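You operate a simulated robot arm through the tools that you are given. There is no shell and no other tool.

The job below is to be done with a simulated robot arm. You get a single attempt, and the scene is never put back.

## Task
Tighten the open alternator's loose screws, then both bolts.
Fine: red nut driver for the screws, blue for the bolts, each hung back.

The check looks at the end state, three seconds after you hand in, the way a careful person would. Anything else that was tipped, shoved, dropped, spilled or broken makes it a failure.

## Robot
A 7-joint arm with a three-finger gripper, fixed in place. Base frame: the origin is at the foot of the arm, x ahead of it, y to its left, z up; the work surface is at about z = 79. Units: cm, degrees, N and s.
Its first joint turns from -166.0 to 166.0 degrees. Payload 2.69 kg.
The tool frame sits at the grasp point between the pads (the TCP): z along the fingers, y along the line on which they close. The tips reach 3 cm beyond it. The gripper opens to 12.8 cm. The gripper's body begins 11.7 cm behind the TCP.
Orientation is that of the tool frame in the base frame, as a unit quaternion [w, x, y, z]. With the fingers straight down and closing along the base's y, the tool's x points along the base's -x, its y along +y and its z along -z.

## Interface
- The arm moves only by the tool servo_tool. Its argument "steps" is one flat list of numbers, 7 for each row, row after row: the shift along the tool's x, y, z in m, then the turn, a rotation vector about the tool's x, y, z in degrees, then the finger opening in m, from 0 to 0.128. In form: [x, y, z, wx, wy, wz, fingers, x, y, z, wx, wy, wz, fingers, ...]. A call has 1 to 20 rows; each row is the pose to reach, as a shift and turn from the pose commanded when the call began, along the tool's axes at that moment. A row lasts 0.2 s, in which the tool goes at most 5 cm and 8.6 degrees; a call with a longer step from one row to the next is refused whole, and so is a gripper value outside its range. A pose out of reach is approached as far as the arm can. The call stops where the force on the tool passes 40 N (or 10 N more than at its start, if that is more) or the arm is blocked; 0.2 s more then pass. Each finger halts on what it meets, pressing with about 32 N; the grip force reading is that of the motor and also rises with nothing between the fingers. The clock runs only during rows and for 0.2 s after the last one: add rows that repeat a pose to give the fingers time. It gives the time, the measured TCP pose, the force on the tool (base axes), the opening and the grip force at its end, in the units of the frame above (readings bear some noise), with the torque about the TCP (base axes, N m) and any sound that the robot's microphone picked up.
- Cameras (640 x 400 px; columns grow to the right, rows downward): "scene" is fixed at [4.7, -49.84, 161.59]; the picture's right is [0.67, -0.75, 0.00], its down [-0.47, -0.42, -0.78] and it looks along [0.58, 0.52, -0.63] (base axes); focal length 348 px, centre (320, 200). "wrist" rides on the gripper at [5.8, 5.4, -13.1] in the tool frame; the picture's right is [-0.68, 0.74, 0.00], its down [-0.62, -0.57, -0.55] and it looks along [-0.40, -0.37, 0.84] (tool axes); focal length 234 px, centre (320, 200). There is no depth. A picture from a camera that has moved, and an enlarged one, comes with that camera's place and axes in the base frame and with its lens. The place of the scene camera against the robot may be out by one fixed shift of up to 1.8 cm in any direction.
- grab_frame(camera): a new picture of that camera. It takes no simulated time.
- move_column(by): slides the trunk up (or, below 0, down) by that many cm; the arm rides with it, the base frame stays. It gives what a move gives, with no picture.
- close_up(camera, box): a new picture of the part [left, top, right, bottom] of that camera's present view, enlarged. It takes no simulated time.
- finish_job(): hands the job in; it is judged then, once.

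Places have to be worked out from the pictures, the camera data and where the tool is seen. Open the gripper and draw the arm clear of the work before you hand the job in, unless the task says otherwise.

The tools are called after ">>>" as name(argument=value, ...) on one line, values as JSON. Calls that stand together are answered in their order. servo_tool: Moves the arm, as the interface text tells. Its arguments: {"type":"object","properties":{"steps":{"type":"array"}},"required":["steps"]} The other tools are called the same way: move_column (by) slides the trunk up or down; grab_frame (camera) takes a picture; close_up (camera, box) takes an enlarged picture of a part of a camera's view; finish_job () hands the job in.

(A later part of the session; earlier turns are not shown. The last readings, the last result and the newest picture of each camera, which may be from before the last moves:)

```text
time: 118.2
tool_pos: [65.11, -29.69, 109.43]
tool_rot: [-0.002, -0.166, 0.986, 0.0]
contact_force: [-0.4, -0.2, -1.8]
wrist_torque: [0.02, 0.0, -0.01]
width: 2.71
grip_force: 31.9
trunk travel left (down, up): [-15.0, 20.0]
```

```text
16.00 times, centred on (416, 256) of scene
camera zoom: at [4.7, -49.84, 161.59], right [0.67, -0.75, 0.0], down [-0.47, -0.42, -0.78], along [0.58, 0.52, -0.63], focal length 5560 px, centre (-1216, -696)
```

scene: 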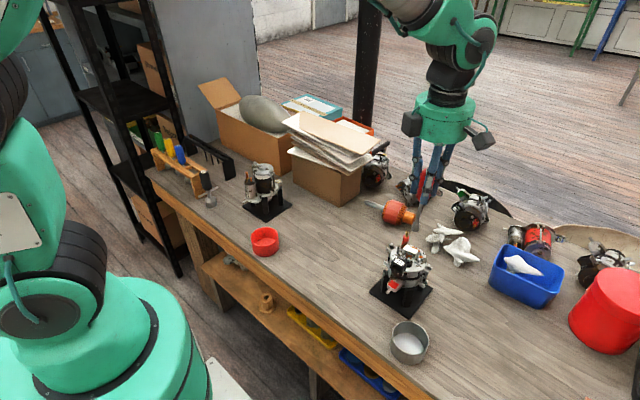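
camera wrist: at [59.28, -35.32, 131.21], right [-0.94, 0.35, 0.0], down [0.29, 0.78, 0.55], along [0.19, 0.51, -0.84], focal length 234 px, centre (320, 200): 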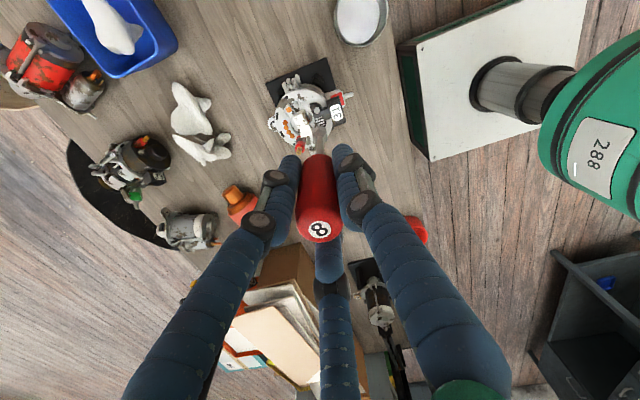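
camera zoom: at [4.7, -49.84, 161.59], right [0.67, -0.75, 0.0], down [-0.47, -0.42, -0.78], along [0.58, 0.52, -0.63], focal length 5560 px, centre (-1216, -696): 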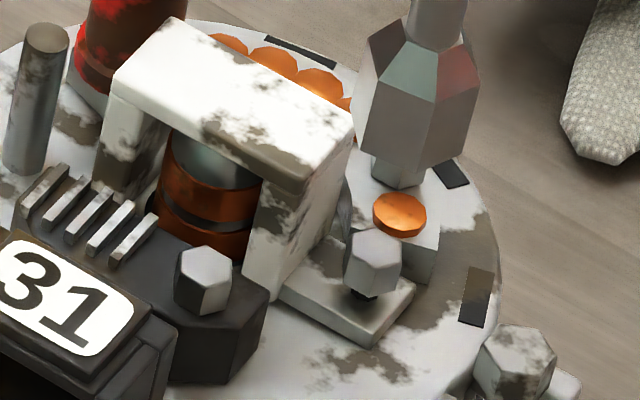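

S2 is centred within about 0.05 cm and the hex aligns at θ≈-71°. I wind back 52°, nudge slightly, and lower to just above the head.

>>> servo_tool(steps=[0.0005, 0, 0, 0, 0, -8, 0.01, 0.0005, 0, 0, 0, 0, -16, 0.01, 0.0005, 0, 0, 0, 0, -24, 0.01, 0.0005, 0, 0, 0, 0, -32, 0.01, 0.0005, 0, 0, 0, 0, -40, 0.01, 0.0005, 0, 0, 0, 0, -46, 0.01, 0.0005, 0, 0, 0, 0, -52, 0.01, 0.0005, 0, 0.012, 0, 0, -52, 0.01, 0.0005, 0, 0.022, 0, 0, -52, 0.01, 0.0005, 0, 0.022, 0, 0, -52, 0.01])

>>> close_up(camera="scene", box=[406, 248, 426, 264])

>>> close_up(camera="wrist", box=[308, 115, 332, 133])

```text
time: 120.4
tool_pos: [64.94, -29.71, 107.31]
tool_rot: [-0.001, -0.581, 0.814, 0.0]
contact_force: [0.2, -0.3, -1.2]
wrist_torque: [-0.01, 0.03, 0.01]
width: 2.71
grip_force: 32.1
trunk travel left (down, up): [-15.0, 20.0]
```

```text
16.00 times, centred on (416, 256) of scene
camera zoom: at [4.7, -49.84, 161.59], right [0.67, -0.75, 0.0], down [-0.47, -0.42, -0.78], along [0.58, 0.52, -0.63], focal length 5560 px, centre (-1216, -696)
```

zoom: 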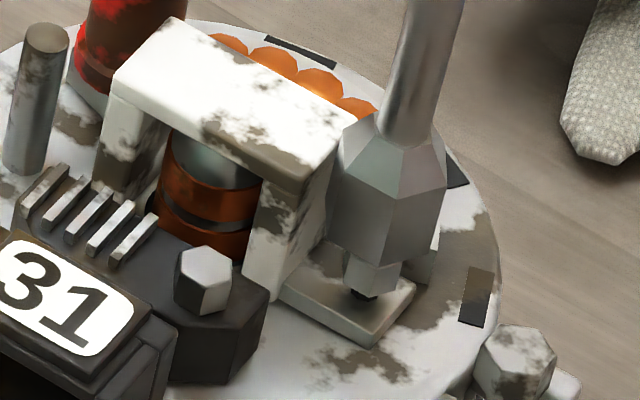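

```text
16.00 times, centred on (320, 124) of wrist
camera zoom: at [58.17, -33.43, 120.51], right [-0.48, 0.88, 0.0], down [0.74, 0.4, 0.55], along [0.48, 0.26, -0.84], focal length 3747 px, centre (320, 1416)
```

zoom: 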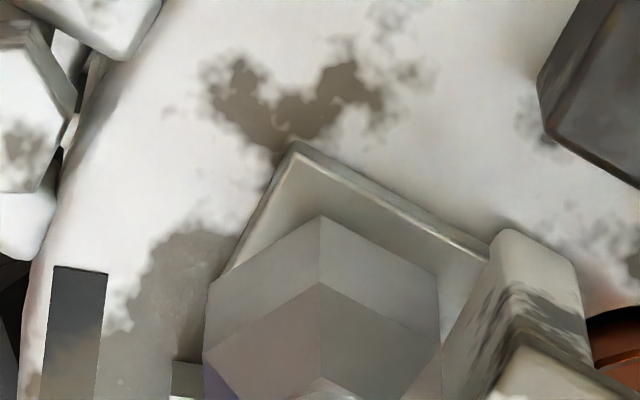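

The socket is right above S2. I creep down 8 mm while watching the force.

>>> servo_tool(steps=[0, 0, 0.002, 0, 0, 0, 0.01, 0, 0, 0.004, 0, 0, 0, 0.01, 0, 0, 0.006, 0, 0, 0, 0.01, 0, 0, 0.008, 0, 0, 0, 0.01])

>>> close_up(camera="scene", box=[406, 248, 426, 264])

```text
time: 121.4
tool_pos: [65.01, -29.62, 106.38]
tool_rot: [-0.001, -0.581, 0.814, 0.001]
contact_force: [1.2, 0.0, -0.7]
wrist_torque: [0.03, -0.01, 0.03]
width: 2.69
grip_force: 31.7
trunk travel left (down, up): [-15.0, 20.0]
```

```text
16.00 times, centred on (416, 256) of scene
camera zoom: at [4.7, -49.84, 161.59], right [0.67, -0.75, 0.0], down [-0.47, -0.42, -0.78], along [0.58, 0.52, -0.63], focal length 5560 px, centre (-1216, -696)
```

zoom: 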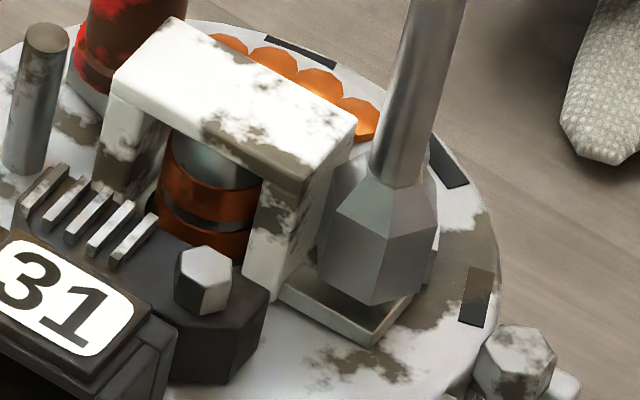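

The socket slid over S2's head without resistance. I continue down to find the seat.

>>> servo_tool(steps=[0, 0, 0.001, 0, 0, 0, 0.01, 0, 0, 0.002, 0, 0, 0, 0.01, 0, 0, 0.003, 0, 0, 0, 0.01])

>>> close_up(camera="scene", box=[406, 248, 426, 264])

```text
time: 122.2
tool_pos: [65.1, -29.69, 106.21]
tool_rot: [-0.001, -0.582, 0.813, 0.001]
contact_force: [0.2, 0.1, -1.0]
wrist_torque: [0.0, 0.0, -0.02]
width: 2.7
grip_force: 32.1
trunk travel left (down, up): [-15.0, 20.0]
```

```text
16.00 times, centred on (416, 256) of scene
camera zoom: at [4.7, -49.84, 161.59], right [0.67, -0.75, 0.0], down [-0.47, -0.42, -0.78], along [0.58, 0.52, -0.63], focal length 5560 px, centre (-1216, -696)
```

zoom: 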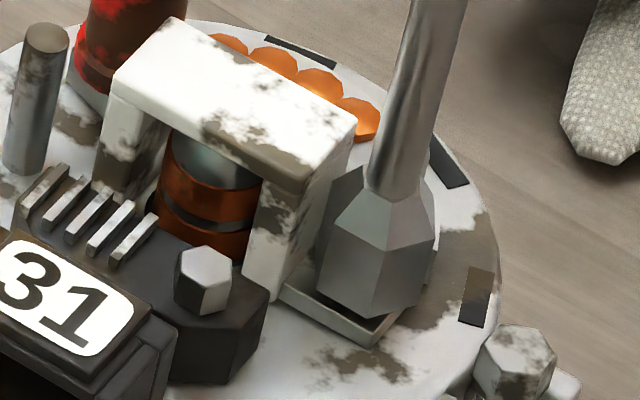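

I press another 2 mm.

>>> servo_tool(steps=[0, 0, 0.0007, 0, 0, 0, 0.01, 0, 0, 0.0014, 0, 0, 0, 0.01, 0, 0, 0.002, 0, 0, 0, 0.01])

```text
time: 123.0
tool_pos: [65.07, -29.59, 105.87]
tool_rot: [-0.002, -0.581, 0.814, 0.0]
contact_force: [0.2, -0.2, -1.8]
wrist_torque: [0.01, 0.04, -0.01]
width: 2.7
grip_force: 31.6
trunk travel left (down, up): [-15.0, 20.0]
```

Still free. I go on in 1 mm steps.

>>> servo_tool(steps=[0, 0, 0.001, 0, 0, 0, 0.01, 0, 0, 0.002, 0, 0, 0, 0.01, 0, 0, 0.002, 0, 0, 0, 0.01])

>>> close_up(camera="scene", box=[406, 248, 426, 264])

```text
time: 123.8
tool_pos: [65.07, -29.73, 105.83]
tool_rot: [-0.002, -0.581, 0.814, 0.0]
contact_force: [0.0, 1.8, 5.0]
wrist_torque: [0.18, -0.03, 0.03]
width: 2.69
grip_force: 32.5
trunk travel left (down, up): [-15.0, 20.0]
```

```text
16.00 times, centred on (416, 256) of scene
camera zoom: at [4.7, -49.84, 161.59], right [0.67, -0.75, 0.0], down [-0.47, -0.42, -0.78], along [0.58, 0.52, -0.63], focal length 5560 px, centre (-1216, -696)
```

zoom: 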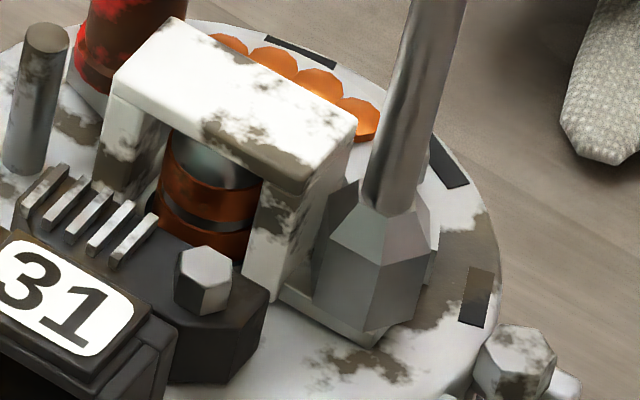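

Seated with about 6 N. I ease up 0.5 mm and turn clockwise in stages.

>>> servo_tool(steps=[0, 0, -0.0005, 0, 0, 7, 0.01, 0, 0, -0.0005, 0, 0, 14, 0.01, 0, 0, -0.0005, 0, 0, 21, 0.01, 0, 0, -0.0005, 0, 0, 28, 0.01, 0, 0, -0.0005, 0, 0, 35, 0.01, 0, 0, -0.0005, 0, 0, 42, 0.01, 0, 0, -0.0005, 0, 0, 49, 0.01])

>>> servo_tool(steps=[0, 0, 0, 0, 0, 7, 0.01, 0, 0, 0, 0, 0, 14, 0.01, 0, 0, 0, 0, 0, 21, 0.01, 0, 0, 0, 0, 0, 28, 0.01, 0, 0, 0, 0, 0, 35, 0.01, 0, 0, 0, 0, 0, 42, 0.01, 0, 0, 0, 0, 0, 49, 0.01])

>>> servo_tool(steps=[0, 0, 0, 0, 0, 7, 0.01, 0, 0, 0, 0, 0, 14, 0.01, 0, 0, 0, 0, 0, 21, 0.01, 0, 0, 0, 0, 0, 28, 0.01, 0, 0, 0, 0, 0, 35, 0.01, 0, 0, 0, 0, 0, 42, 0.01, 0, 0, 0, 0, 0, 49, 0.01])

>>> servo_tool(steps=[0, 0, 0, 0, 0, 7, 0.01, 0, 0, 0, 0, 0, 14, 0.01, 0, 0, 0, 0, 0, 21, 0.01, 0, 0, 0, 0, 0, 28, 0.01, 0, 0, 0, 0, 0, 35, 0.01, 0, 0, 0, 0, 0, 42, 0.01, 0, 0, 0, 0, 0, 49, 0.01])

```text
time: 125.4
tool_pos: [64.93, -29.81, 105.81]
tool_rot: [-0.001, -0.191, 0.982, -0.001]
contact_force: [-0.1, -2.1, 15.1]
wrist_torque: [-0.19, 0.02, 0.04]
width: 2.7
grip_force: 32.3
trunk travel left (down, up): [-15.0, 20.0]
```

```text
time: 127.0
tool_pos: [64.97, -29.6, 105.75]
tool_rot: [-0.001, 0.233, 0.972, 0.0]
contact_force: [0.8, 0.9, 13.9]
wrist_torque: [0.12, -0.05, 0.07]
width: 2.68
grip_force: 31.8
trunk travel left (down, up): [-15.0, 20.0]
```

```text
time: 128.6
tool_pos: [64.95, -29.74, 105.93]
tool_rot: [0.0, 0.616, 0.788, -0.002]
contact_force: [-0.9, 0.6, 7.1]
wrist_torque: [0.2, 0.09, 0.05]
width: 2.73
grip_force: 32.0
trunk travel left (down, up): [-15.0, 20.0]
```

```text
time: 130.2
tool_pos: [65.09, -29.7, 105.84]
tool_rot: [0.0, 0.887, 0.461, -0.002]
contact_force: [-1.2, 0.1, 2.3]
wrist_torque: [0.0, 0.07, 0.0]
width: 2.68
grip_force: 32.4
trunk travel left (down, up): [-15.0, 20.0]
```

θ≈125° now (196° turned). I lift 4 cm and inspect S2.

>>> servo_tool(steps=[0, 0, -0.01, 0, 0, 0, 0.01, 0, 0, -0.025, 0, 0, 0, 0.01, 0, 0, -0.04, 0, 0, 0, 0.01, 0, 0, -0.04, 0, 0, 0, 0.01])

>>> close_up(camera="wrist", box=[308, 112, 332, 130])

>>> close_up(camera="scene", box=[406, 248, 426, 264])

```text
time: 131.2
tool_pos: [65.03, -29.62, 109.92]
tool_rot: [0.0, 0.886, 0.463, -0.002]
contact_force: [-0.9, -0.3, -0.4]
wrist_torque: [0.01, 0.0, -0.02]
width: 2.7
grip_force: 32.1
trunk travel left (down, up): [-15.0, 20.0]
```

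```text
16.00 times, centred on (320, 121) of wrist
camera zoom: at [72.8, -27.95, 123.0], right [0.22, -0.98, 0.0], down [-0.81, -0.18, 0.55], along [-0.54, -0.12, -0.83], focal length 3747 px, centre (320, 1464)
```

zoom: 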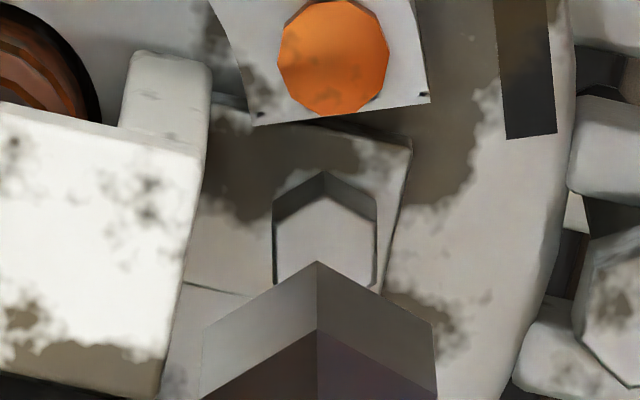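

```text
16.00 times, centred on (416, 256) of scene
camera zoom: at [4.7, -49.84, 161.59], right [0.67, -0.75, 0.0], down [-0.47, -0.42, -0.78], along [0.58, 0.52, -0.63], focal length 5560 px, centre (-1216, -696)
```

zoom: 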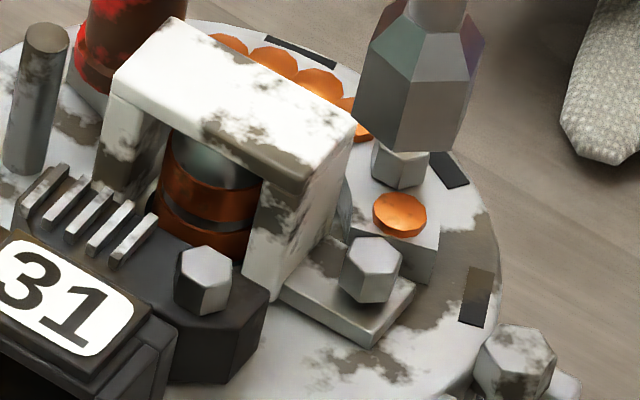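

S2 has dropped, no thread is showing, and it's aligned with the socket. I wind back 240° (to -115°) for the next stroke.

>>> servo_tool(steps=[0, 0, 0, 0, 0, -8.5, 0.01, 0, 0, 0, 0, 0, -17, 0.01, 0, 0, 0, 0, 0, -25.5, 0.01, 0, 0, 0, 0, 0, -34, 0.01, 0, 0, 0, 0, 0, -42.5, 0.01, 0, 0, 0, 0, 0, -51, 0.01, 0, 0, 0, 0, 0, -59.5, 0.01, 0, 0, 0, 0, 0, -68, 0.01, 0, 0, 0, 0, 0, -76.5, 0.01, 0, 0, 0, 0, 0, -85, 0.01, 0, 0, 0, 0, 0, -93.5, 0.01, 0, 0, 0, 0, 0, -102, 0.01, 0, 0, 0, 0, 0, -110.5, 0.01, 0, 0, 0, 0, 0, -119, 0.01, 0, 0, 0, 0, 0, -120, 0.01])

>>> servo_tool(steps=[0, 0, 0, 0, 0, -8.5, 0.01, 0, 0, 0, 0, 0, -17, 0.01, 0, 0, 0, 0, 0, -25.5, 0.01, 0, 0, 0, 0, 0, -34, 0.01, 0, 0, 0, 0, 0, -42.5, 0.01, 0, 0, 0, 0, 0, -51, 0.01, 0, 0, 0, 0, 0, -59.5, 0.01, 0, 0, 0, 0, 0, -68, 0.01, 0, 0, 0, 0, 0, -76.5, 0.01, 0, 0, 0, 0, 0, -85, 0.01, 0, 0, 0, 0, 0, -93.5, 0.01, 0, 0, 0, 0, 0, -102, 0.01, 0, 0, 0, 0, 0, -110.5, 0.01, 0, 0, 0, 0, 0, -118, 0.01, 0, 0, 0, 0, 0, -118, 0.01])

>>> close_up(camera="wrist", box=[308, 112, 332, 130])

>>> close_up(camera="scene", box=[406, 248, 426, 264])

```text
time: 134.4
tool_pos: [65.07, -29.72, 109.95]
tool_rot: [-0.002, 0.043, 0.999, -0.001]
contact_force: [-0.3, -0.3, -0.3]
wrist_torque: [-0.03, -0.01, -0.01]
width: 2.69
grip_force: 32.3
trunk travel left (down, up): [-15.0, 20.0]
```

```text
time: 137.6
tool_pos: [64.97, -29.73, 109.9]
tool_rot: [0.001, 0.835, -0.55, -0.002]
contact_force: [-0.3, 0.0, -0.5]
wrist_torque: [0.02, -0.02, -0.02]
width: 2.68
grip_force: 32.2
trunk travel left (down, up): [-15.0, 20.0]
```

```text
16.00 times, centred on (320, 121) of wrist
camera zoom: at [62.43, -37.14, 123.0], right [-0.94, 0.33, 0.0], down [0.28, 0.79, 0.55], along [0.18, 0.52, -0.84], focal length 3747 px, centre (320, 1464)
```

zoom: 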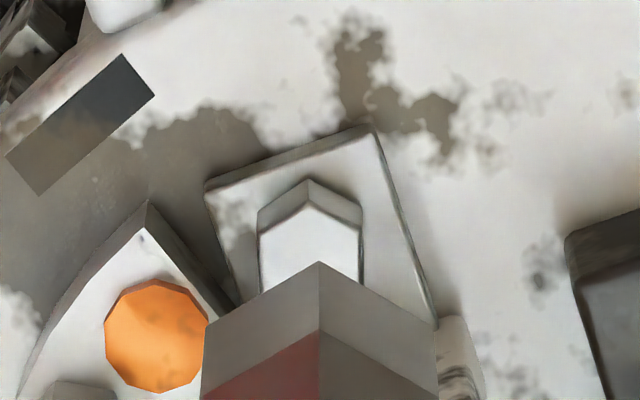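

```text
16.00 times, centred on (416, 256) of scene
camera zoom: at [4.7, -49.84, 161.59], right [0.67, -0.75, 0.0], down [-0.47, -0.42, -0.78], along [0.58, 0.52, -0.63], focal length 5560 px, centre (-1216, -696)
```

zoom: 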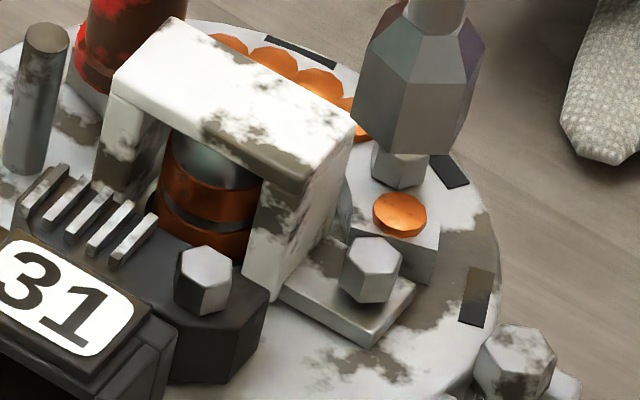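

Aligned. I reseat and make another stroke, 230° this time so that slip would show in the hex phase.

>>> servo_tool(steps=[0.0002, -0.0005, 0.015, 0, 0, 0, 0.01, 0.0002, -0.0005, 0.03, 0, 0, 0, 0.01, 0.0002, -0.0005, 0.037, 0, 0, 0, 0.01, 0.0002, -0.0005, 0.04, 0, 0, 0, 0.01, 0.0002, -0.0005, 0.04, 0, 0, 7, 0.01, 0.0002, -0.0005, 0.04, 0, 0, 14, 0.01, 0.0002, -0.0005, 0.04, 0, 0, 21, 0.01, 0.0002, -0.0005, 0.04, 0, 0, 28, 0.01, 0.0002, -0.0005, 0.04, 0, 0, 35, 0.01])

>>> servo_tool(steps=[0, 0, 0, 0, 0, 7, 0.01, 0, 0, 0, 0, 0, 14, 0.01, 0, 0, 0, 0, 0, 21, 0.01, 0, 0, 0, 0, 0, 28, 0.01, 0, 0, 0, 0, 0, 35, 0.01, 0, 0, 0, 0, 0, 42, 0.01, 0, 0, 0, 0, 0, 49, 0.01])

>>> servo_tool(steps=[0, 0, 0, 0, 0, 7, 0.01, 0, 0, 0, 0, 0, 14, 0.01, 0, 0, 0, 0, 0, 21, 0.01, 0, 0, 0, 0, 0, 28, 0.01, 0, 0, 0, 0, 0, 35, 0.01, 0, 0, 0, 0, 0, 42, 0.01, 0, 0, 0, 0, 0, 49, 0.01])

>>> servo_tool(steps=[0, 0, 0, 0, 0, 7, 0.01, 0, 0, 0, 0, 0, 14, 0.01, 0, 0, 0, 0, 0, 21, 0.01, 0, 0, 0, 0, 0, 28, 0.01, 0, 0, 0, 0, 0, 35, 0.01, 0, 0, 0, 0, 0, 42, 0.01, 0, 0, 0, 0, 0, 49, 0.01])

>>> servo_tool(steps=[0, 0, 0, 0, 0, 7, 0.01, 0, 0, 0, 0, 0, 14, 0.01, 0, 0, 0, 0, 0, 21, 0.01, 0, 0, 0, 0, 0, 28, 0.01, 0, 0, 0, 0, 0, 35, 0.01, 0, 0, 0, 0, 0, 42, 0.01, 0, 0, 0, 0, 0, 48, 0.01])

>>> servo_tool(steps=[0, 0, -0.01, 0, 0, 0, 0.01, 0, 0, -0.025, 0, 0, 0, 0.01, 0, 0, -0.04, 0, 0, 0, 0.01, 0, 0, -0.04, 0, 0, 0, 0.01])

>>> close_up(camera="wrist", box=[308, 112, 332, 130])

>>> close_up(camera="scene", box=[406, 248, 426, 264])

```text
time: 139.6
tool_pos: [64.98, -29.76, 105.88]
tool_rot: [-0.001, -0.63, 0.777, -0.001]
contact_force: [-0.5, -0.5, -0.5]
wrist_torque: [0.01, -0.01, -0.01]
width: 2.69
grip_force: 31.9
trunk travel left (down, up): [-15.0, 20.0]
```

```text
time: 141.2
tool_pos: [64.97, -29.56, 105.8]
tool_rot: [-0.002, -0.251, 0.968, 0.0]
contact_force: [-0.2, 0.6, 3.4]
wrist_torque: [0.1, 0.03, 0.01]
width: 2.69
grip_force: 32.2
trunk travel left (down, up): [-15.0, 20.0]
```

```text
time: 142.8
tool_pos: [65.12, -29.69, 105.93]
tool_rot: [-0.001, 0.174, 0.985, -0.001]
contact_force: [0.3, 0.1, 2.5]
wrist_torque: [0.06, -0.01, -0.01]
width: 2.68
grip_force: 32.0
trunk travel left (down, up): [-15.0, 20.0]
```

```text
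time: 144.4
tool_pos: [65.11, -29.76, 105.71]
tool_rot: [-0.001, 0.566, 0.824, -0.002]
contact_force: [0.1, 0.2, 0.2]
wrist_torque: [-0.01, -0.05, 0.0]
width: 2.69
grip_force: 32.0
trunk travel left (down, up): [-15.0, 20.0]
```

```text
time: 146.0
tool_pos: [65.09, -29.55, 105.82]
tool_rot: [0.001, 0.853, 0.522, -0.002]
contact_force: [-1.1, -0.1, 2.2]
wrist_torque: [-0.05, 0.15, 0.01]
width: 2.7
grip_force: 32.2
trunk travel left (down, up): [-15.0, 20.0]
```

```text
time: 147.0
tool_pos: [65.1, -29.7, 109.84]
tool_rot: [0.0, 0.852, 0.523, -0.003]
contact_force: [0.5, -0.7, -2.2]
wrist_torque: [0.0, 0.0, -0.02]
width: 2.67
grip_force: 32.0
trunk travel left (down, up): [-15.0, 20.0]
```

```text
16.00 times, centred on (320, 121) of wrist
camera zoom: at [72.51, -26.95, 122.94], right [0.35, -0.94, 0.0], down [-0.78, -0.29, 0.55], along [-0.52, -0.19, -0.83], focal length 3747 px, centre (320, 1464)
```

zoom: 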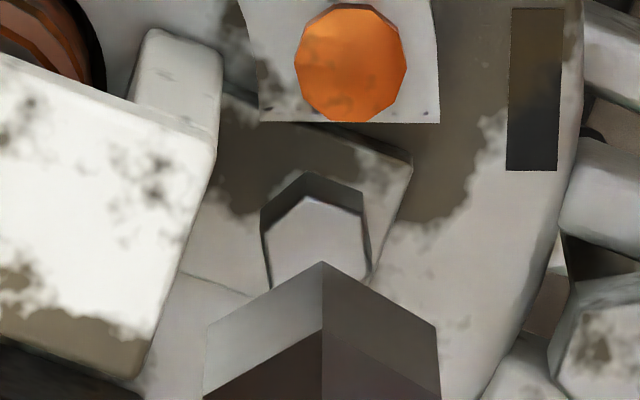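

```text
16.00 times, centred on (416, 256) of scene
camera zoom: at [4.7, -49.84, 161.59], right [0.67, -0.75, 0.0], down [-0.47, -0.42, -0.78], along [0.58, 0.52, -0.63], focal length 5560 px, centre (-1216, -696)
```

zoom: 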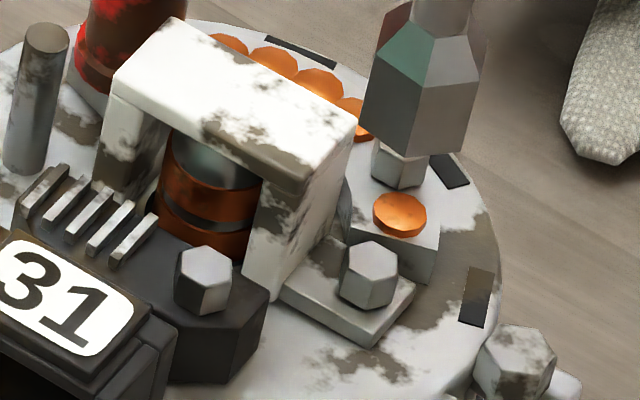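

S2 dropped further and lags about 15°. I wind back 195° to θ≈-78° (aligned) for one more stroke to see whether it has bottomed.

>>> servo_tool(steps=[0, 0, 0, 0, 0, -8.5, 0.01, 0, 0, 0, 0, 0, -17, 0.01, 0, 0, 0, 0, 0, -25.5, 0.01, 0, 0, 0, 0, 0, -34, 0.01, 0, 0, 0, 0, 0, -42.5, 0.01, 0, 0, 0, 0, 0, -51, 0.01, 0, 0, 0, 0, 0, -59.5, 0.01, 0, 0, 0, 0, 0, -68, 0.01, 0, 0, 0, 0, 0, -76.5, 0.01, 0, 0, 0, 0, 0, -85, 0.01, 0, 0, 0, 0, 0, -93.5, 0.01, 0, 0, 0, 0, 0, -98, 0.01])

>>> servo_tool(steps=[0, 0, 0, 0, 0, -8.5, 0.01, 0, 0, 0, 0, 0, -17, 0.01, 0, 0, 0, 0, 0, -25.5, 0.01, 0, 0, 0, 0, 0, -34, 0.01, 0, 0, 0, 0, 0, -42.5, 0.01, 0, 0, 0, 0, 0, -51, 0.01, 0, 0, 0, 0, 0, -59.5, 0.01, 0, 0, 0, 0, 0, -68, 0.01, 0, 0, 0, 0, 0, -76.5, 0.01, 0, 0, 0, 0, 0, -85, 0.01, 0, 0, 0, 0, 0, -93.5, 0.01, 0, 0, 0, 0, 0, -97, 0.01, 0, 0, 0, 0, 0, -97, 0.01])

>>> close_up(camera="wrist", box=[308, 112, 332, 130])

>>> close_up(camera="scene", box=[406, 248, 426, 264])

```text
time: 149.6
tool_pos: [65.12, -29.66, 109.76]
tool_rot: [-0.002, 0.163, 0.987, -0.001]
contact_force: [-0.2, -0.6, -1.3]
wrist_torque: [-0.01, 0.01, 0.01]
width: 2.7
grip_force: 31.7
trunk travel left (down, up): [-15.0, 20.0]
```

```text
time: 152.4
tool_pos: [64.99, -29.77, 109.78]
tool_rot: [-0.001, -0.63, 0.776, 0.0]
contact_force: [0.1, -0.7, -0.6]
wrist_torque: [0.03, 0.02, 0.02]
width: 2.67
grip_force: 31.8
trunk travel left (down, up): [-15.0, 20.0]
```

```text
16.00 times, centred on (320, 121) of wrist
camera zoom: at [58.68, -34.33, 122.93], right [-0.58, 0.81, 0.0], down [0.68, 0.49, 0.55], along [0.44, 0.32, -0.84], focal length 3747 px, centre (320, 1464)
```

zoom: 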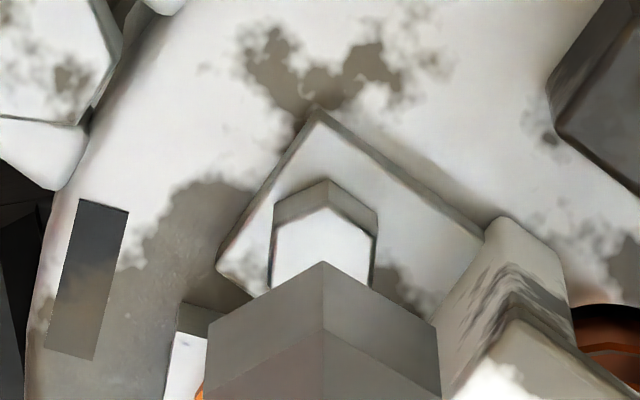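

```text
16.00 times, centred on (416, 256) of scene
camera zoom: at [4.7, -49.84, 161.59], right [0.67, -0.75, 0.0], down [-0.47, -0.42, -0.78], along [0.58, 0.52, -0.63], focal length 5560 px, centre (-1216, -696)
```

zoom: 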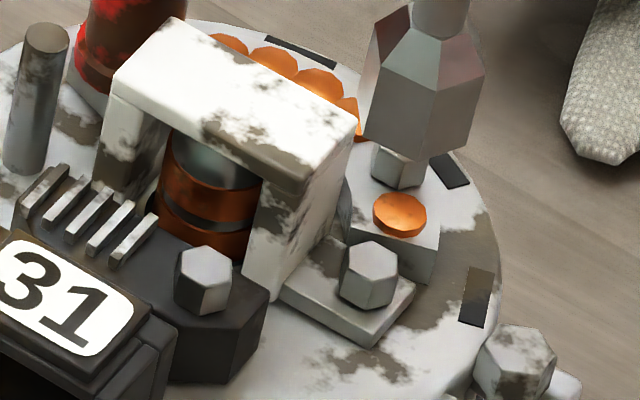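

Aligned. I reseat and turn 210° in stages.

>>> servo_tool(steps=[0, 0, 0.015, 0, 0, 0, 0.01, 0, 0, 0.03, 0, 0, 0, 0.01, 0, 0, 0.037, 0, 0, 0, 0.01, 0, 0, 0.0405, 0, 0, 0, 0.01, 0, 0, 0.0405, 0, 0, 7, 0.01, 0, 0, 0.0405, 0, 0, 14, 0.01, 0, 0, 0.0405, 0, 0, 21, 0.01, 0, 0, 0.0405, 0, 0, 28, 0.01, 0, 0, 0.0405, 0, 0, 35, 0.01])

>>> servo_tool(steps=[0, 0, 0, 0, 0, 7, 0.01, 0, 0, 0, 0, 0, 14, 0.01, 0, 0, 0, 0, 0, 21, 0.01, 0, 0, 0, 0, 0, 28, 0.01, 0, 0, 0, 0, 0, 35, 0.01, 0, 0, 0, 0, 0, 42, 0.01, 0, 0, 0, 0, 0, 49, 0.01])

>>> servo_tool(steps=[0, 0, 0, 0, 0, 7, 0.01, 0, 0, 0, 0, 0, 14, 0.01, 0, 0, 0, 0, 0, 21, 0.01, 0, 0, 0, 0, 0, 28, 0.01, 0, 0, 0, 0, 0, 35, 0.01, 0, 0, 0, 0, 0, 42, 0.01, 0, 0, 0, 0, 0, 49, 0.01])

>>> servo_tool(steps=[0, 0, 0, 0, 0, 7, 0.01, 0, 0, 0, 0, 0, 14, 0.01, 0, 0, 0, 0, 0, 21, 0.01, 0, 0, 0, 0, 0, 28, 0.01, 0, 0, 0, 0, 0, 35, 0.01, 0, 0, 0, 0, 0, 42, 0.01, 0, 0, 0, 0, 0, 49, 0.01])

>>> servo_tool(steps=[0, 0, 0, 0, 0, 7, 0.01, 0, 0, 0, 0, 0, 14, 0.01, 0, 0, 0, 0, 0, 21, 0.01, 0, 0, 0, 0, 0, 28, 0.01])

>>> servo_tool(steps=[0, 0, -0.01, 0, 0, 0, 0.01, 0, 0, -0.025, 0, 0, 0, 0.01, 0, 0, -0.04, 0, 0, 0, 0.01, 0, 0, -0.04, 0, 0, 0, 0.01])

>>> close_up(camera="wrist", box=[308, 112, 332, 130])

>>> close_up(camera="scene", box=[406, 248, 426, 264])

```text
time: 154.4
tool_pos: [65.07, -29.68, 105.8]
tool_rot: [-0.001, -0.367, 0.93, 0.0]
contact_force: [1.0, 0.4, 5.6]
wrist_torque: [0.02, -0.11, 0.04]
width: 2.7
grip_force: 32.0
trunk travel left (down, up): [-15.0, 20.0]
```

```text
time: 156.0
tool_pos: [64.99, -29.62, 105.81]
tool_rot: [-0.001, 0.053, 0.999, -0.001]
contact_force: [-1.4, -0.1, 15.2]
wrist_torque: [-0.09, 0.25, 0.07]
width: 2.69
grip_force: 32.0
trunk travel left (down, up): [-15.0, 20.0]
```

```text
time: 157.6
tool_pos: [64.95, -29.68, 105.86]
tool_rot: [-0.001, 0.462, 0.887, -0.001]
contact_force: [-0.8, -1.8, 13.0]
wrist_torque: [-0.16, 0.05, 0.02]
width: 2.67
grip_force: 32.2
trunk travel left (down, up): [-15.0, 20.0]
```

```text
time: 159.2
tool_pos: [64.94, -29.73, 105.8]
tool_rot: [0.0, 0.788, 0.616, -0.001]
contact_force: [-1.2, -2.0, 9.7]
wrist_torque: [-0.07, 0.2, 0.09]
width: 2.69
grip_force: 32.4
trunk travel left (down, up): [-15.0, 20.0]
```

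```text
time: 160.2
tool_pos: [65.15, -29.68, 105.79]
tool_rot: [0.001, 0.913, 0.407, -0.001]
contact_force: [-1.0, 1.4, 7.6]
wrist_torque: [0.19, 0.09, 0.02]
width: 2.72
grip_force: 31.8
trunk travel left (down, up): [-15.0, 20.0]
```

```text
time: 161.2
tool_pos: [65.11, -29.7, 109.89]
tool_rot: [0.0, 0.913, 0.408, -0.002]
contact_force: [-0.2, -0.7, -1.0]
wrist_torque: [0.06, -0.01, 0.02]
width: 2.7
grip_force: 32.3
trunk travel left (down, up): [-15.0, 20.0]
```

```text
16.00 times, centred on (320, 121) of wrist
camera zoom: at [73.01, -28.93, 122.95], right [0.1, -1.0, 0.0], down [-0.83, -0.08, 0.55], along [-0.55, -0.05, -0.83], focal length 3747 px, centre (320, 1464)
```

zoom: 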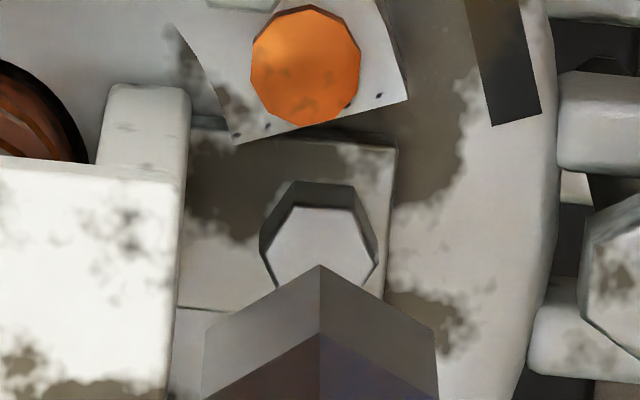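

```text
16.00 times, centred on (416, 256) of scene
camera zoom: at [4.7, -49.84, 161.59], right [0.67, -0.75, 0.0], down [-0.47, -0.42, -0.78], along [0.58, 0.52, -0.63], focal length 5560 px, centre (-1216, -696)
```

zoom: 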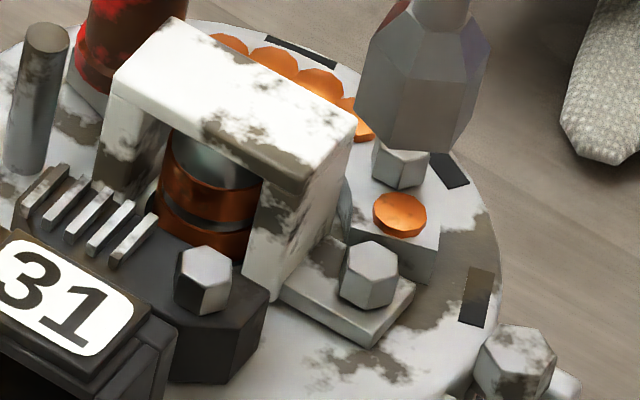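

The head's phase (30° off, exactly the turn modulo 60°) and its height are unchanged by this stroke, so S2 is tight. I raise up and look over the whole alternator top for any other loose screw, S3 in particular.

>>> servo_tool(steps=[0, 0, -0.03, 0, 0, 0, 0.01, 0, 0, -0.06, 0, 0, 0, 0.01, 0, 0, -0.09, 0, 0, 0, 0.01, 0, 0, -0.09, 0, 0, -8, 0.01, 0, 0, -0.09, 0, 0, -16, 0.01, 0, 0, -0.09, 0, 0, -24, 0.01, 0, 0, -0.09, 0, 0, -32, 0.01, 0, 0, -0.09, 0, 0, -40, 0.01, 0, 0, -0.09, 0, 0, -40, 0.01])

>>> close_up(camera="wrist", box=[270, 60, 350, 130])

>>> close_up(camera="scene", box=[402, 242, 424, 258])

```text
time: 163.2
tool_pos: [65.18, -29.62, 118.76]
tool_rot: [0.0, 0.718, 0.696, -0.001]
contact_force: [-0.1, 0.3, -0.7]
wrist_torque: [-0.03, -0.03, -0.03]
width: 2.69
grip_force: 31.7
trunk travel left (down, up): [-15.0, 20.0]
```

```text
5.71 times, centred on (310, 95) of wrist
camera zoom: at [70.75, -24.04, 131.89], right [0.71, -0.7, 0.0], down [-0.58, -0.6, 0.55], along [-0.39, -0.39, -0.83], focal length 1338 px, centre (377, 800)
```

zoom: 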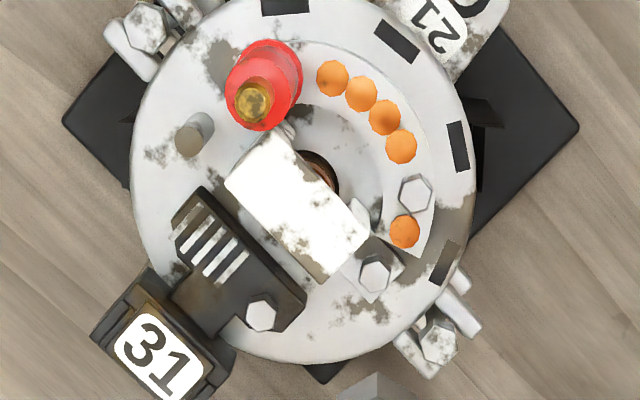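

```text
16.00 times, centred on (413, 250) of scene
camera zoom: at [4.7, -49.84, 161.59], right [0.67, -0.75, 0.0], down [-0.47, -0.42, -0.78], along [0.58, 0.52, -0.63], focal length 5560 px, centre (-1168, -600)
```

zoom: 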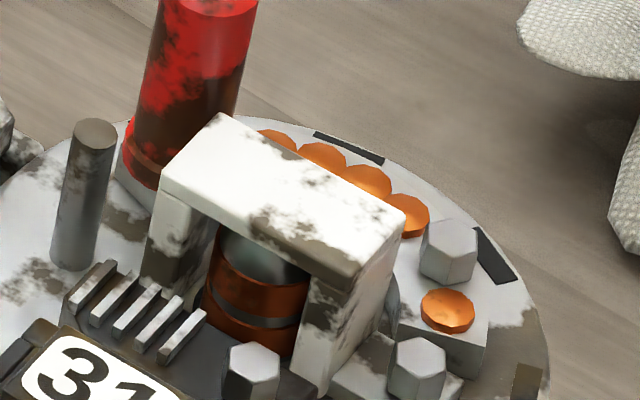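

Only three screws exist. S3 sits flush with the same head-to-surface height as the tightened ones, so the screw work is done. I turn the wrist back to θ=0 and carry the red driver back towards the rack.

>>> servo_tool(steps=[0, 0, 0, 0, 0, -8.4, 0.01, 0, 0, 0, 0, 0, -16.8, 0.01, 0, 0, 0, 0, 0, -25.2, 0.01, 0, 0, 0, 0, 0, -33.6, 0.01, 0, 0, 0, 0, 0, -42, 0.01, 0, 0, 0, 0, 0, -50.4, 0.01, 0, 0, 0, 0, 0, -58.8, 0.01, 0, 0, 0, 0, 0, -67.2, 0.01, 0, 0, 0, 0, 0, -75.6, 0.01, 0, 0, 0, 0, 0, -84, 0.01, 0, 0, 0, 0, 0, -91.8, 0.01, 0, 0, 0, 0, 0, -91.8, 0.01])

>>> grab_frame(camera="wrist")

```text
time: 165.8
tool_pos: [65.07, -29.55, 118.83]
tool_rot: [-0.001, 0.0, 1.0, 0.0]
contact_force: [-0.5, 0.4, -0.9]
wrist_torque: [0.05, 0.02, 0.02]
width: 2.7
grip_force: 32.2
trunk travel left (down, up): [-15.0, 20.0]
```

```text
taken
camera wrist: at [59.32, -24.26, 131.95], right [0.68, 0.74, 0.0], down [0.62, -0.56, 0.55], along [0.4, -0.37, -0.84], focal length 234 px, centre (320, 200)
```

wrist: 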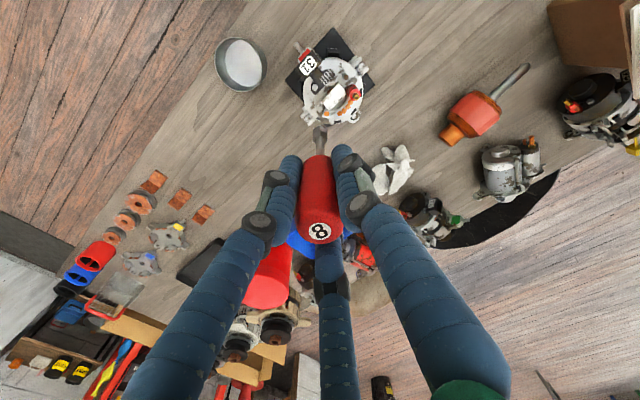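

θ=0 again. I carry the red driver to above its slot (target TCP (53.42, 55.2)) at this height.

>>> servo_tool(steps=[0.0028, 0.02, 0, 0, 0, 0, 0.01, 0.009, 0.065, 0, 0, 0, 0, 0.01, 0.0158, 0.114, 0, 0, 0, 0, 0.01, 0.0226, 0.163, 0, 0, 0, 0, 0.01, 0.0293, 0.212, 0, 0, 0, 0, 0.01, 0.0361, 0.261, 0, 0, 0, 0, 0.01, 0.0429, 0.31, 0, 0, 0, 0, 0.01, 0.0497, 0.359, 0, 0, 0, 0, 0.01, 0.0565, 0.408, 0, 0, 0, 0, 0.01, 0.0632, 0.457, 0, 0, 0, 0, 0.01, 0.07, 0.506, 0, 0, 0, 0, 0.01, 0.0768, 0.555, 0, 0, 0, 0, 0.01, 0.0836, 0.604, 0, 0, 0, 0, 0.01, 0.0904, 0.653, 0, 0, 0, 0, 0.01, 0.0971, 0.702, 0, 0, 0, 0, 0.01, 0.1039, 0.751, 0, 0, 0, 0, 0.01, 0.1107, 0.8, 0, 0, 0, 0, 0.01, 0.1148, 0.83, 0, 0, 0, 0, 0.01, 0.1173, 0.8478, 0, 0, 0, 0, 0.01, 0.1173, 0.8478, 0, 0, 0, 0, 0.01])

>>> grab_frame(camera="wrist")

>>> close_up(camera="wrist", box=[280, 80, 360, 145])

>>> close_up(camera="scene", box=[150, 60, 230, 200])

```text
time: 170.0
tool_pos: [53.29, 55.2, 118.46]
tool_rot: [-0.001, 0.001, 1.0, -0.001]
contact_force: [1.0, -0.3, -0.5]
wrist_torque: [-0.02, 0.0, 0.02]
width: 2.65
grip_force: 31.7
trunk travel left (down, up): [-15.0, 20.0]
```

```text
taken
camera wrist: at [47.58, 60.59, 131.71], right [0.68, 0.74, 0.0], down [0.62, -0.57, 0.55], along [0.4, -0.37, -0.84], focal length 234 px, centre (320, 200)
```

wrist: 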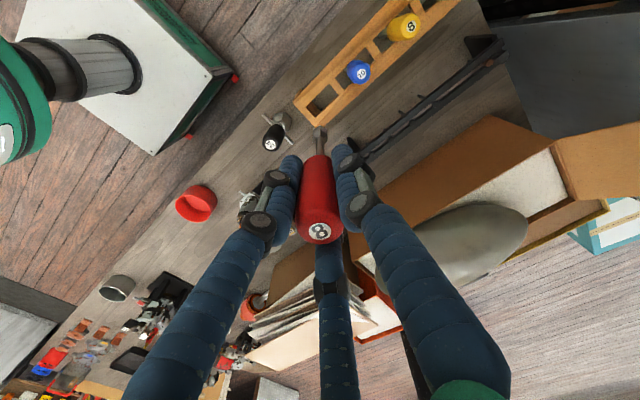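

```text
6.15 times, centred on (320, 112) of wrist
camera zoom: at [47.58, 60.59, 131.71], right [0.68, 0.74, 0.0], down [0.62, -0.57, 0.55], along [0.4, -0.37, -0.84], focal length 1441 px, centre (320, 738)
```

zoom: 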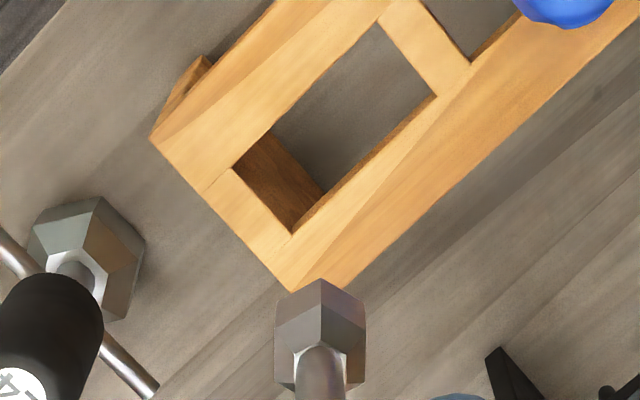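

```text
2.86 times, centred on (190, 130) of scene
camera zoom: at [4.7, -49.84, 161.59], right [0.67, -0.75, 0.0], down [-0.47, -0.42, -0.78], along [0.58, 0.52, -0.63], focal length 993 px, centre (691, 400)
```

zoom: 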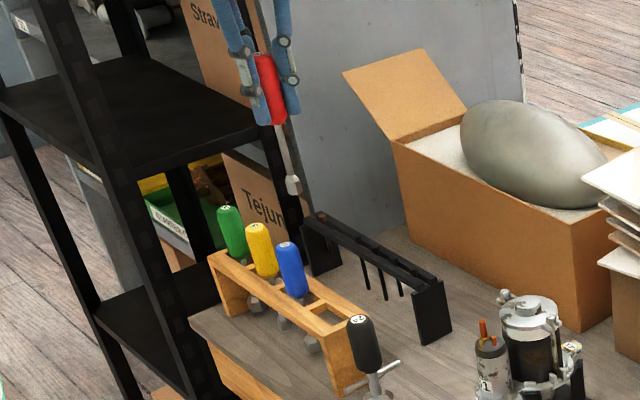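

The slot centre is near x≈53.5–53.7, y≈55.4, and the driver originally hung at x≈53.5. I align to (53.5, 55.15) and lower until the socket is just above the rails.

>>> servo_tool(steps=[-0.001, -0.0012, 0.03, 0, 0, 0, 0.01, -0.001, -0.0012, 0.07, 0, 0, 0, 0.01, -0.001, -0.0012, 0.11, 0, 0, 0, 0.01, -0.001, -0.0012, 0.14, 0, 0, 0, 0.01, -0.001, -0.0012, 0.158, 0, 0, 0, 0.01, -0.001, -0.0012, 0.158, 0, 0, 0, 0.01])

>>> close_up(camera="wrist", box=[285, 90, 355, 150])

>>> close_up(camera="scene", box=[165, 140, 215, 200])

```text
time: 171.4
tool_pos: [53.48, 54.93, 102.81]
tool_rot: [-0.002, 0.0, 1.0, -0.001]
contact_force: [0.8, 0.3, -1.1]
wrist_torque: [-0.03, 0.01, -0.02]
width: 2.67
grip_force: 31.9
trunk travel left (down, up): [-15.0, 20.0]
```

```text
6.67 times, centred on (320, 120) of wrist
camera zoom: at [47.69, 60.34, 116.0], right [0.68, 0.74, 0.0], down [0.62, -0.57, 0.55], along [0.4, -0.37, -0.84], focal length 1561 px, centre (320, 733)
```

zoom: 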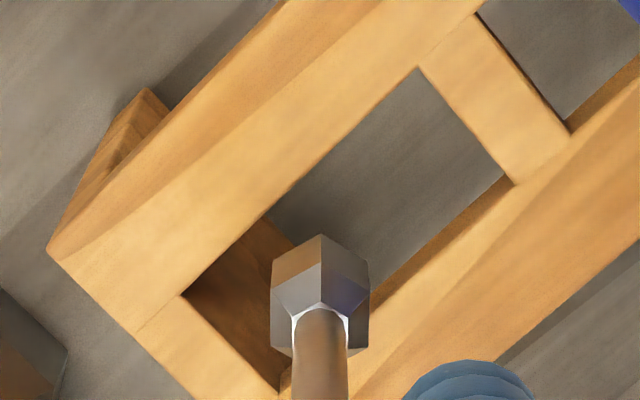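

```text
6.67 times, centred on (190, 170) of scene
camera zoom: at [4.7, -49.84, 161.59], right [0.67, -0.75, 0.0], down [-0.47, -0.42, -0.78], along [0.58, 0.52, -0.63], focal length 2316 px, centre (1187, 400)
```

zoom: 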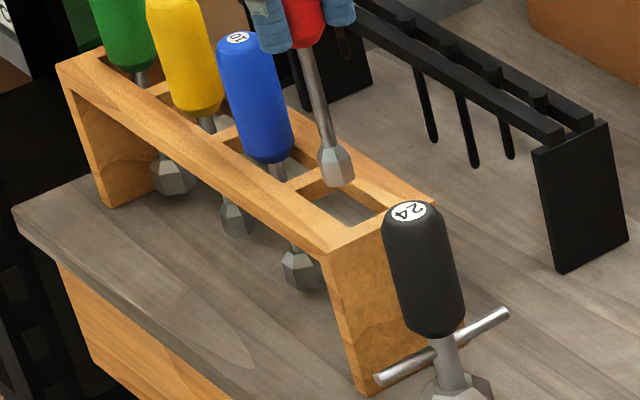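

Refined triangulation puts the rail top at z≈88.8 and the slot centre at (53.6, 55.4). The driver at (53.52, 55.02) is well inside the opening. I nudge slightly and lower through the slot, stopping about 1 cm above rest.

>>> servo_tool(steps=[-0.0004, 0.0015, 0.01, 0, 0, 0, 0.01, -0.0004, 0.0015, 0.02, 0, 0, 0, 0.01, -0.0004, 0.0015, 0.03, 0, 0, 0, 0.01, -0.0004, 0.0015, 0.04, 0, 0, 0, 0.01, -0.0004, 0.0015, 0.05, 0, 0, 0, 0.01, -0.0004, 0.0015, 0.06, 0, 0, 0, 0.01, -0.0004, 0.0015, 0.07, 0, 0, 0, 0.01, -0.0004, 0.0015, 0.08, 0, 0, 0, 0.01, -0.0004, 0.0015, 0.09, 0, 0, 0, 0.01, -0.0004, 0.0015, 0.09, 0, 0, 0, 0.01])

>>> close_up(camera="scene", box=[165, 130, 215, 190])

>>> close_up(camera="wrist", box=[280, 120, 360, 250])

```text
time: 173.6
tool_pos: [53.51, 55.13, 93.94]
tool_rot: [-0.002, 0.002, 1.0, -0.001]
contact_force: [0.7, 1.3, -0.5]
wrist_torque: [-0.03, -0.02, -0.03]
width: 2.67
grip_force: 32.0
trunk travel left (down, up): [-15.0, 20.0]
```

```text
6.67 times, centred on (190, 160) of scene
camera zoom: at [4.7, -49.84, 161.59], right [0.67, -0.75, 0.0], down [-0.47, -0.42, -0.78], along [0.58, 0.52, -0.63], focal length 2316 px, centre (1187, 467)
```

zoom: 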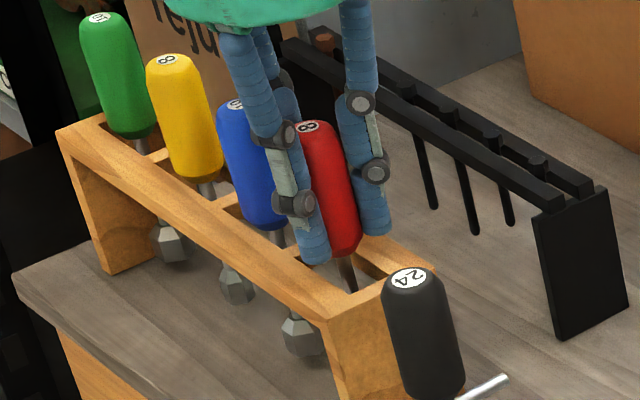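

```text
3.08 times, centred on (320, 185) of wrist
camera zoom: at [47.76, 60.5, 107.07], right [0.68, 0.74, 0.0], down [0.62, -0.57, 0.55], along [0.4, -0.37, -0.84], focal length 720 px, centre (320, 246)
```

zoom: 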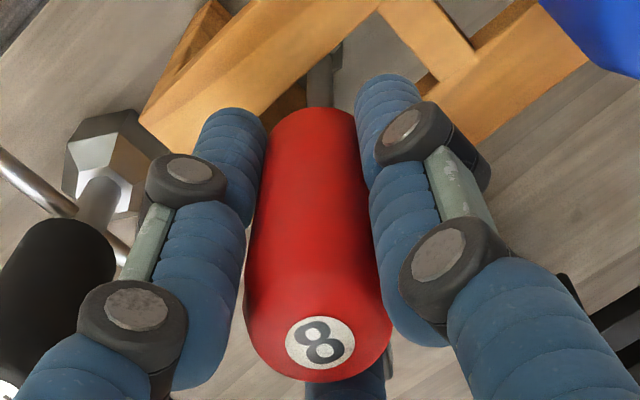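

The socket passed through cleanly. I creep down until the handle rests on the rails.

>>> servo_tool(steps=[0, 0, 0.003, 0, 0, 0, 0.01, 0, 0, 0.006, 0, 0, 0, 0.01, 0, 0, 0.008, 0, 0, 0, 0.01, 0, 0, 0.01, 0, 0, 0, 0.01, 0, 0, 0.0115, 0, 0, 0, 0.01, 0, 0, 0.0125, 0, 0, 0, 0.01])

```text
time: 175.0
tool_pos: [53.54, 55.13, 92.7]
tool_rot: [-0.001, 0.001, 1.0, -0.001]
contact_force: [-0.2, -0.8, -0.9]
wrist_torque: [-0.01, -0.01, 0.0]
width: 2.68
grip_force: 32.0
trunk travel left (down, up): [-15.0, 20.0]
```

No contact yet at the original height, so the driver has slid up slightly in the grip. I keep creeping down.

>>> servo_tool(steps=[0, 0, 0.001, 0, 0, 0, 0.01, 0, 0, 0.002, 0, 0, 0, 0.01, 0, 0, 0.003, 0, 0, 0, 0.01, 0, 0, 0.004, 0, 0, 0, 0.01])

>>> close_up(camera="scene", box=[165, 130, 215, 190])

```text
time: 176.0
tool_pos: [53.46, 55.12, 92.48]
tool_rot: [-0.001, 0.002, 1.0, 0.0]
contact_force: [-4.8, -3.3, 15.9]
wrist_torque: [-0.19, 0.04, -0.02]
width: 2.67
grip_force: 31.8
trunk travel left (down, up): [-15.0, 20.0]
```

```text
6.67 times, centred on (190, 160) of scene
camera zoom: at [4.7, -49.84, 161.59], right [0.67, -0.75, 0.0], down [-0.47, -0.42, -0.78], along [0.58, 0.52, -0.63], focal length 2316 px, centre (1187, 467)
```

zoom: 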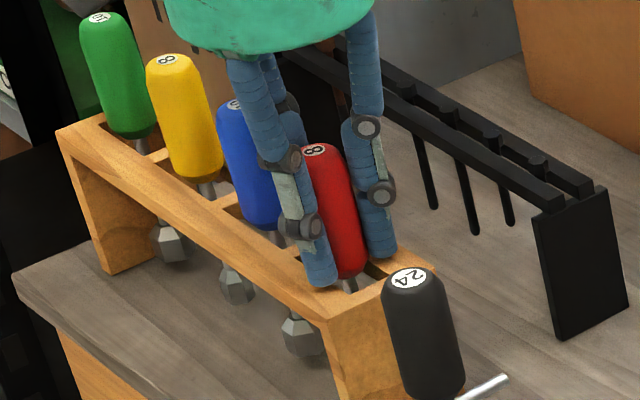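

The handle is on the rails (16 N). I relieve 2 mm so it just rests, then open the fingers.

>>> servo_tool(steps=[0.0003, 0, -0.002, 0, 0, 0, 0.01, 0.0003, 0, -0.002, 0, 0, 0, 0.01, 0.0003, 0, -0.002, 0, 0, 0, 0.03, 0.0003, 0, -0.002, 0, 0, 0, 0.045, 0.0003, 0, -0.002, 0, 0, 0, 0.06, 0.0003, 0, -0.002, 0, 0, 0, 0.06, 0.0003, 0, -0.002, 0, 0, 0, 0.06])

>>> close_up(camera="scene", box=[165, 130, 215, 190])

>>> grab_frame(camera="wrist")

```text
time: 177.6
tool_pos: [53.56, 55.17, 92.52]
tool_rot: [-0.002, 0.001, 1.0, -0.001]
contact_force: [-0.2, 0.4, 0.0]
wrist_torque: [0.01, 0.0, 0.01]
width: 6.02
grip_force: 0.1
trunk travel left (down, up): [-15.0, 20.0]
```

```text
6.67 times, centred on (190, 160) of scene
camera zoom: at [4.7, -49.84, 161.59], right [0.67, -0.75, 0.0], down [-0.47, -0.42, -0.78], along [0.58, 0.52, -0.63], focal length 2316 px, centre (1187, 467)
```

zoom: 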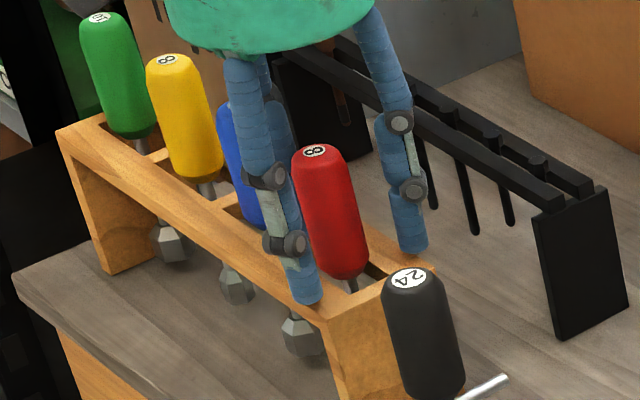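

```text
taken
camera wrist: at [47.76, 60.5, 105.62], right [0.68, 0.74, 0.0], down [0.62, -0.57, 0.55], along [0.4, -0.37, -0.84], focal length 234 px, centre (320, 200)
```

wrist: 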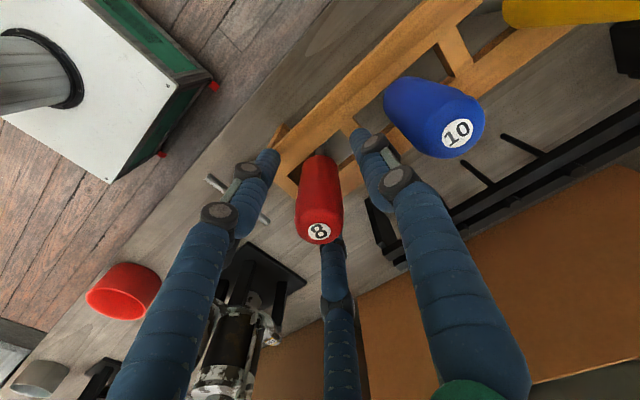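

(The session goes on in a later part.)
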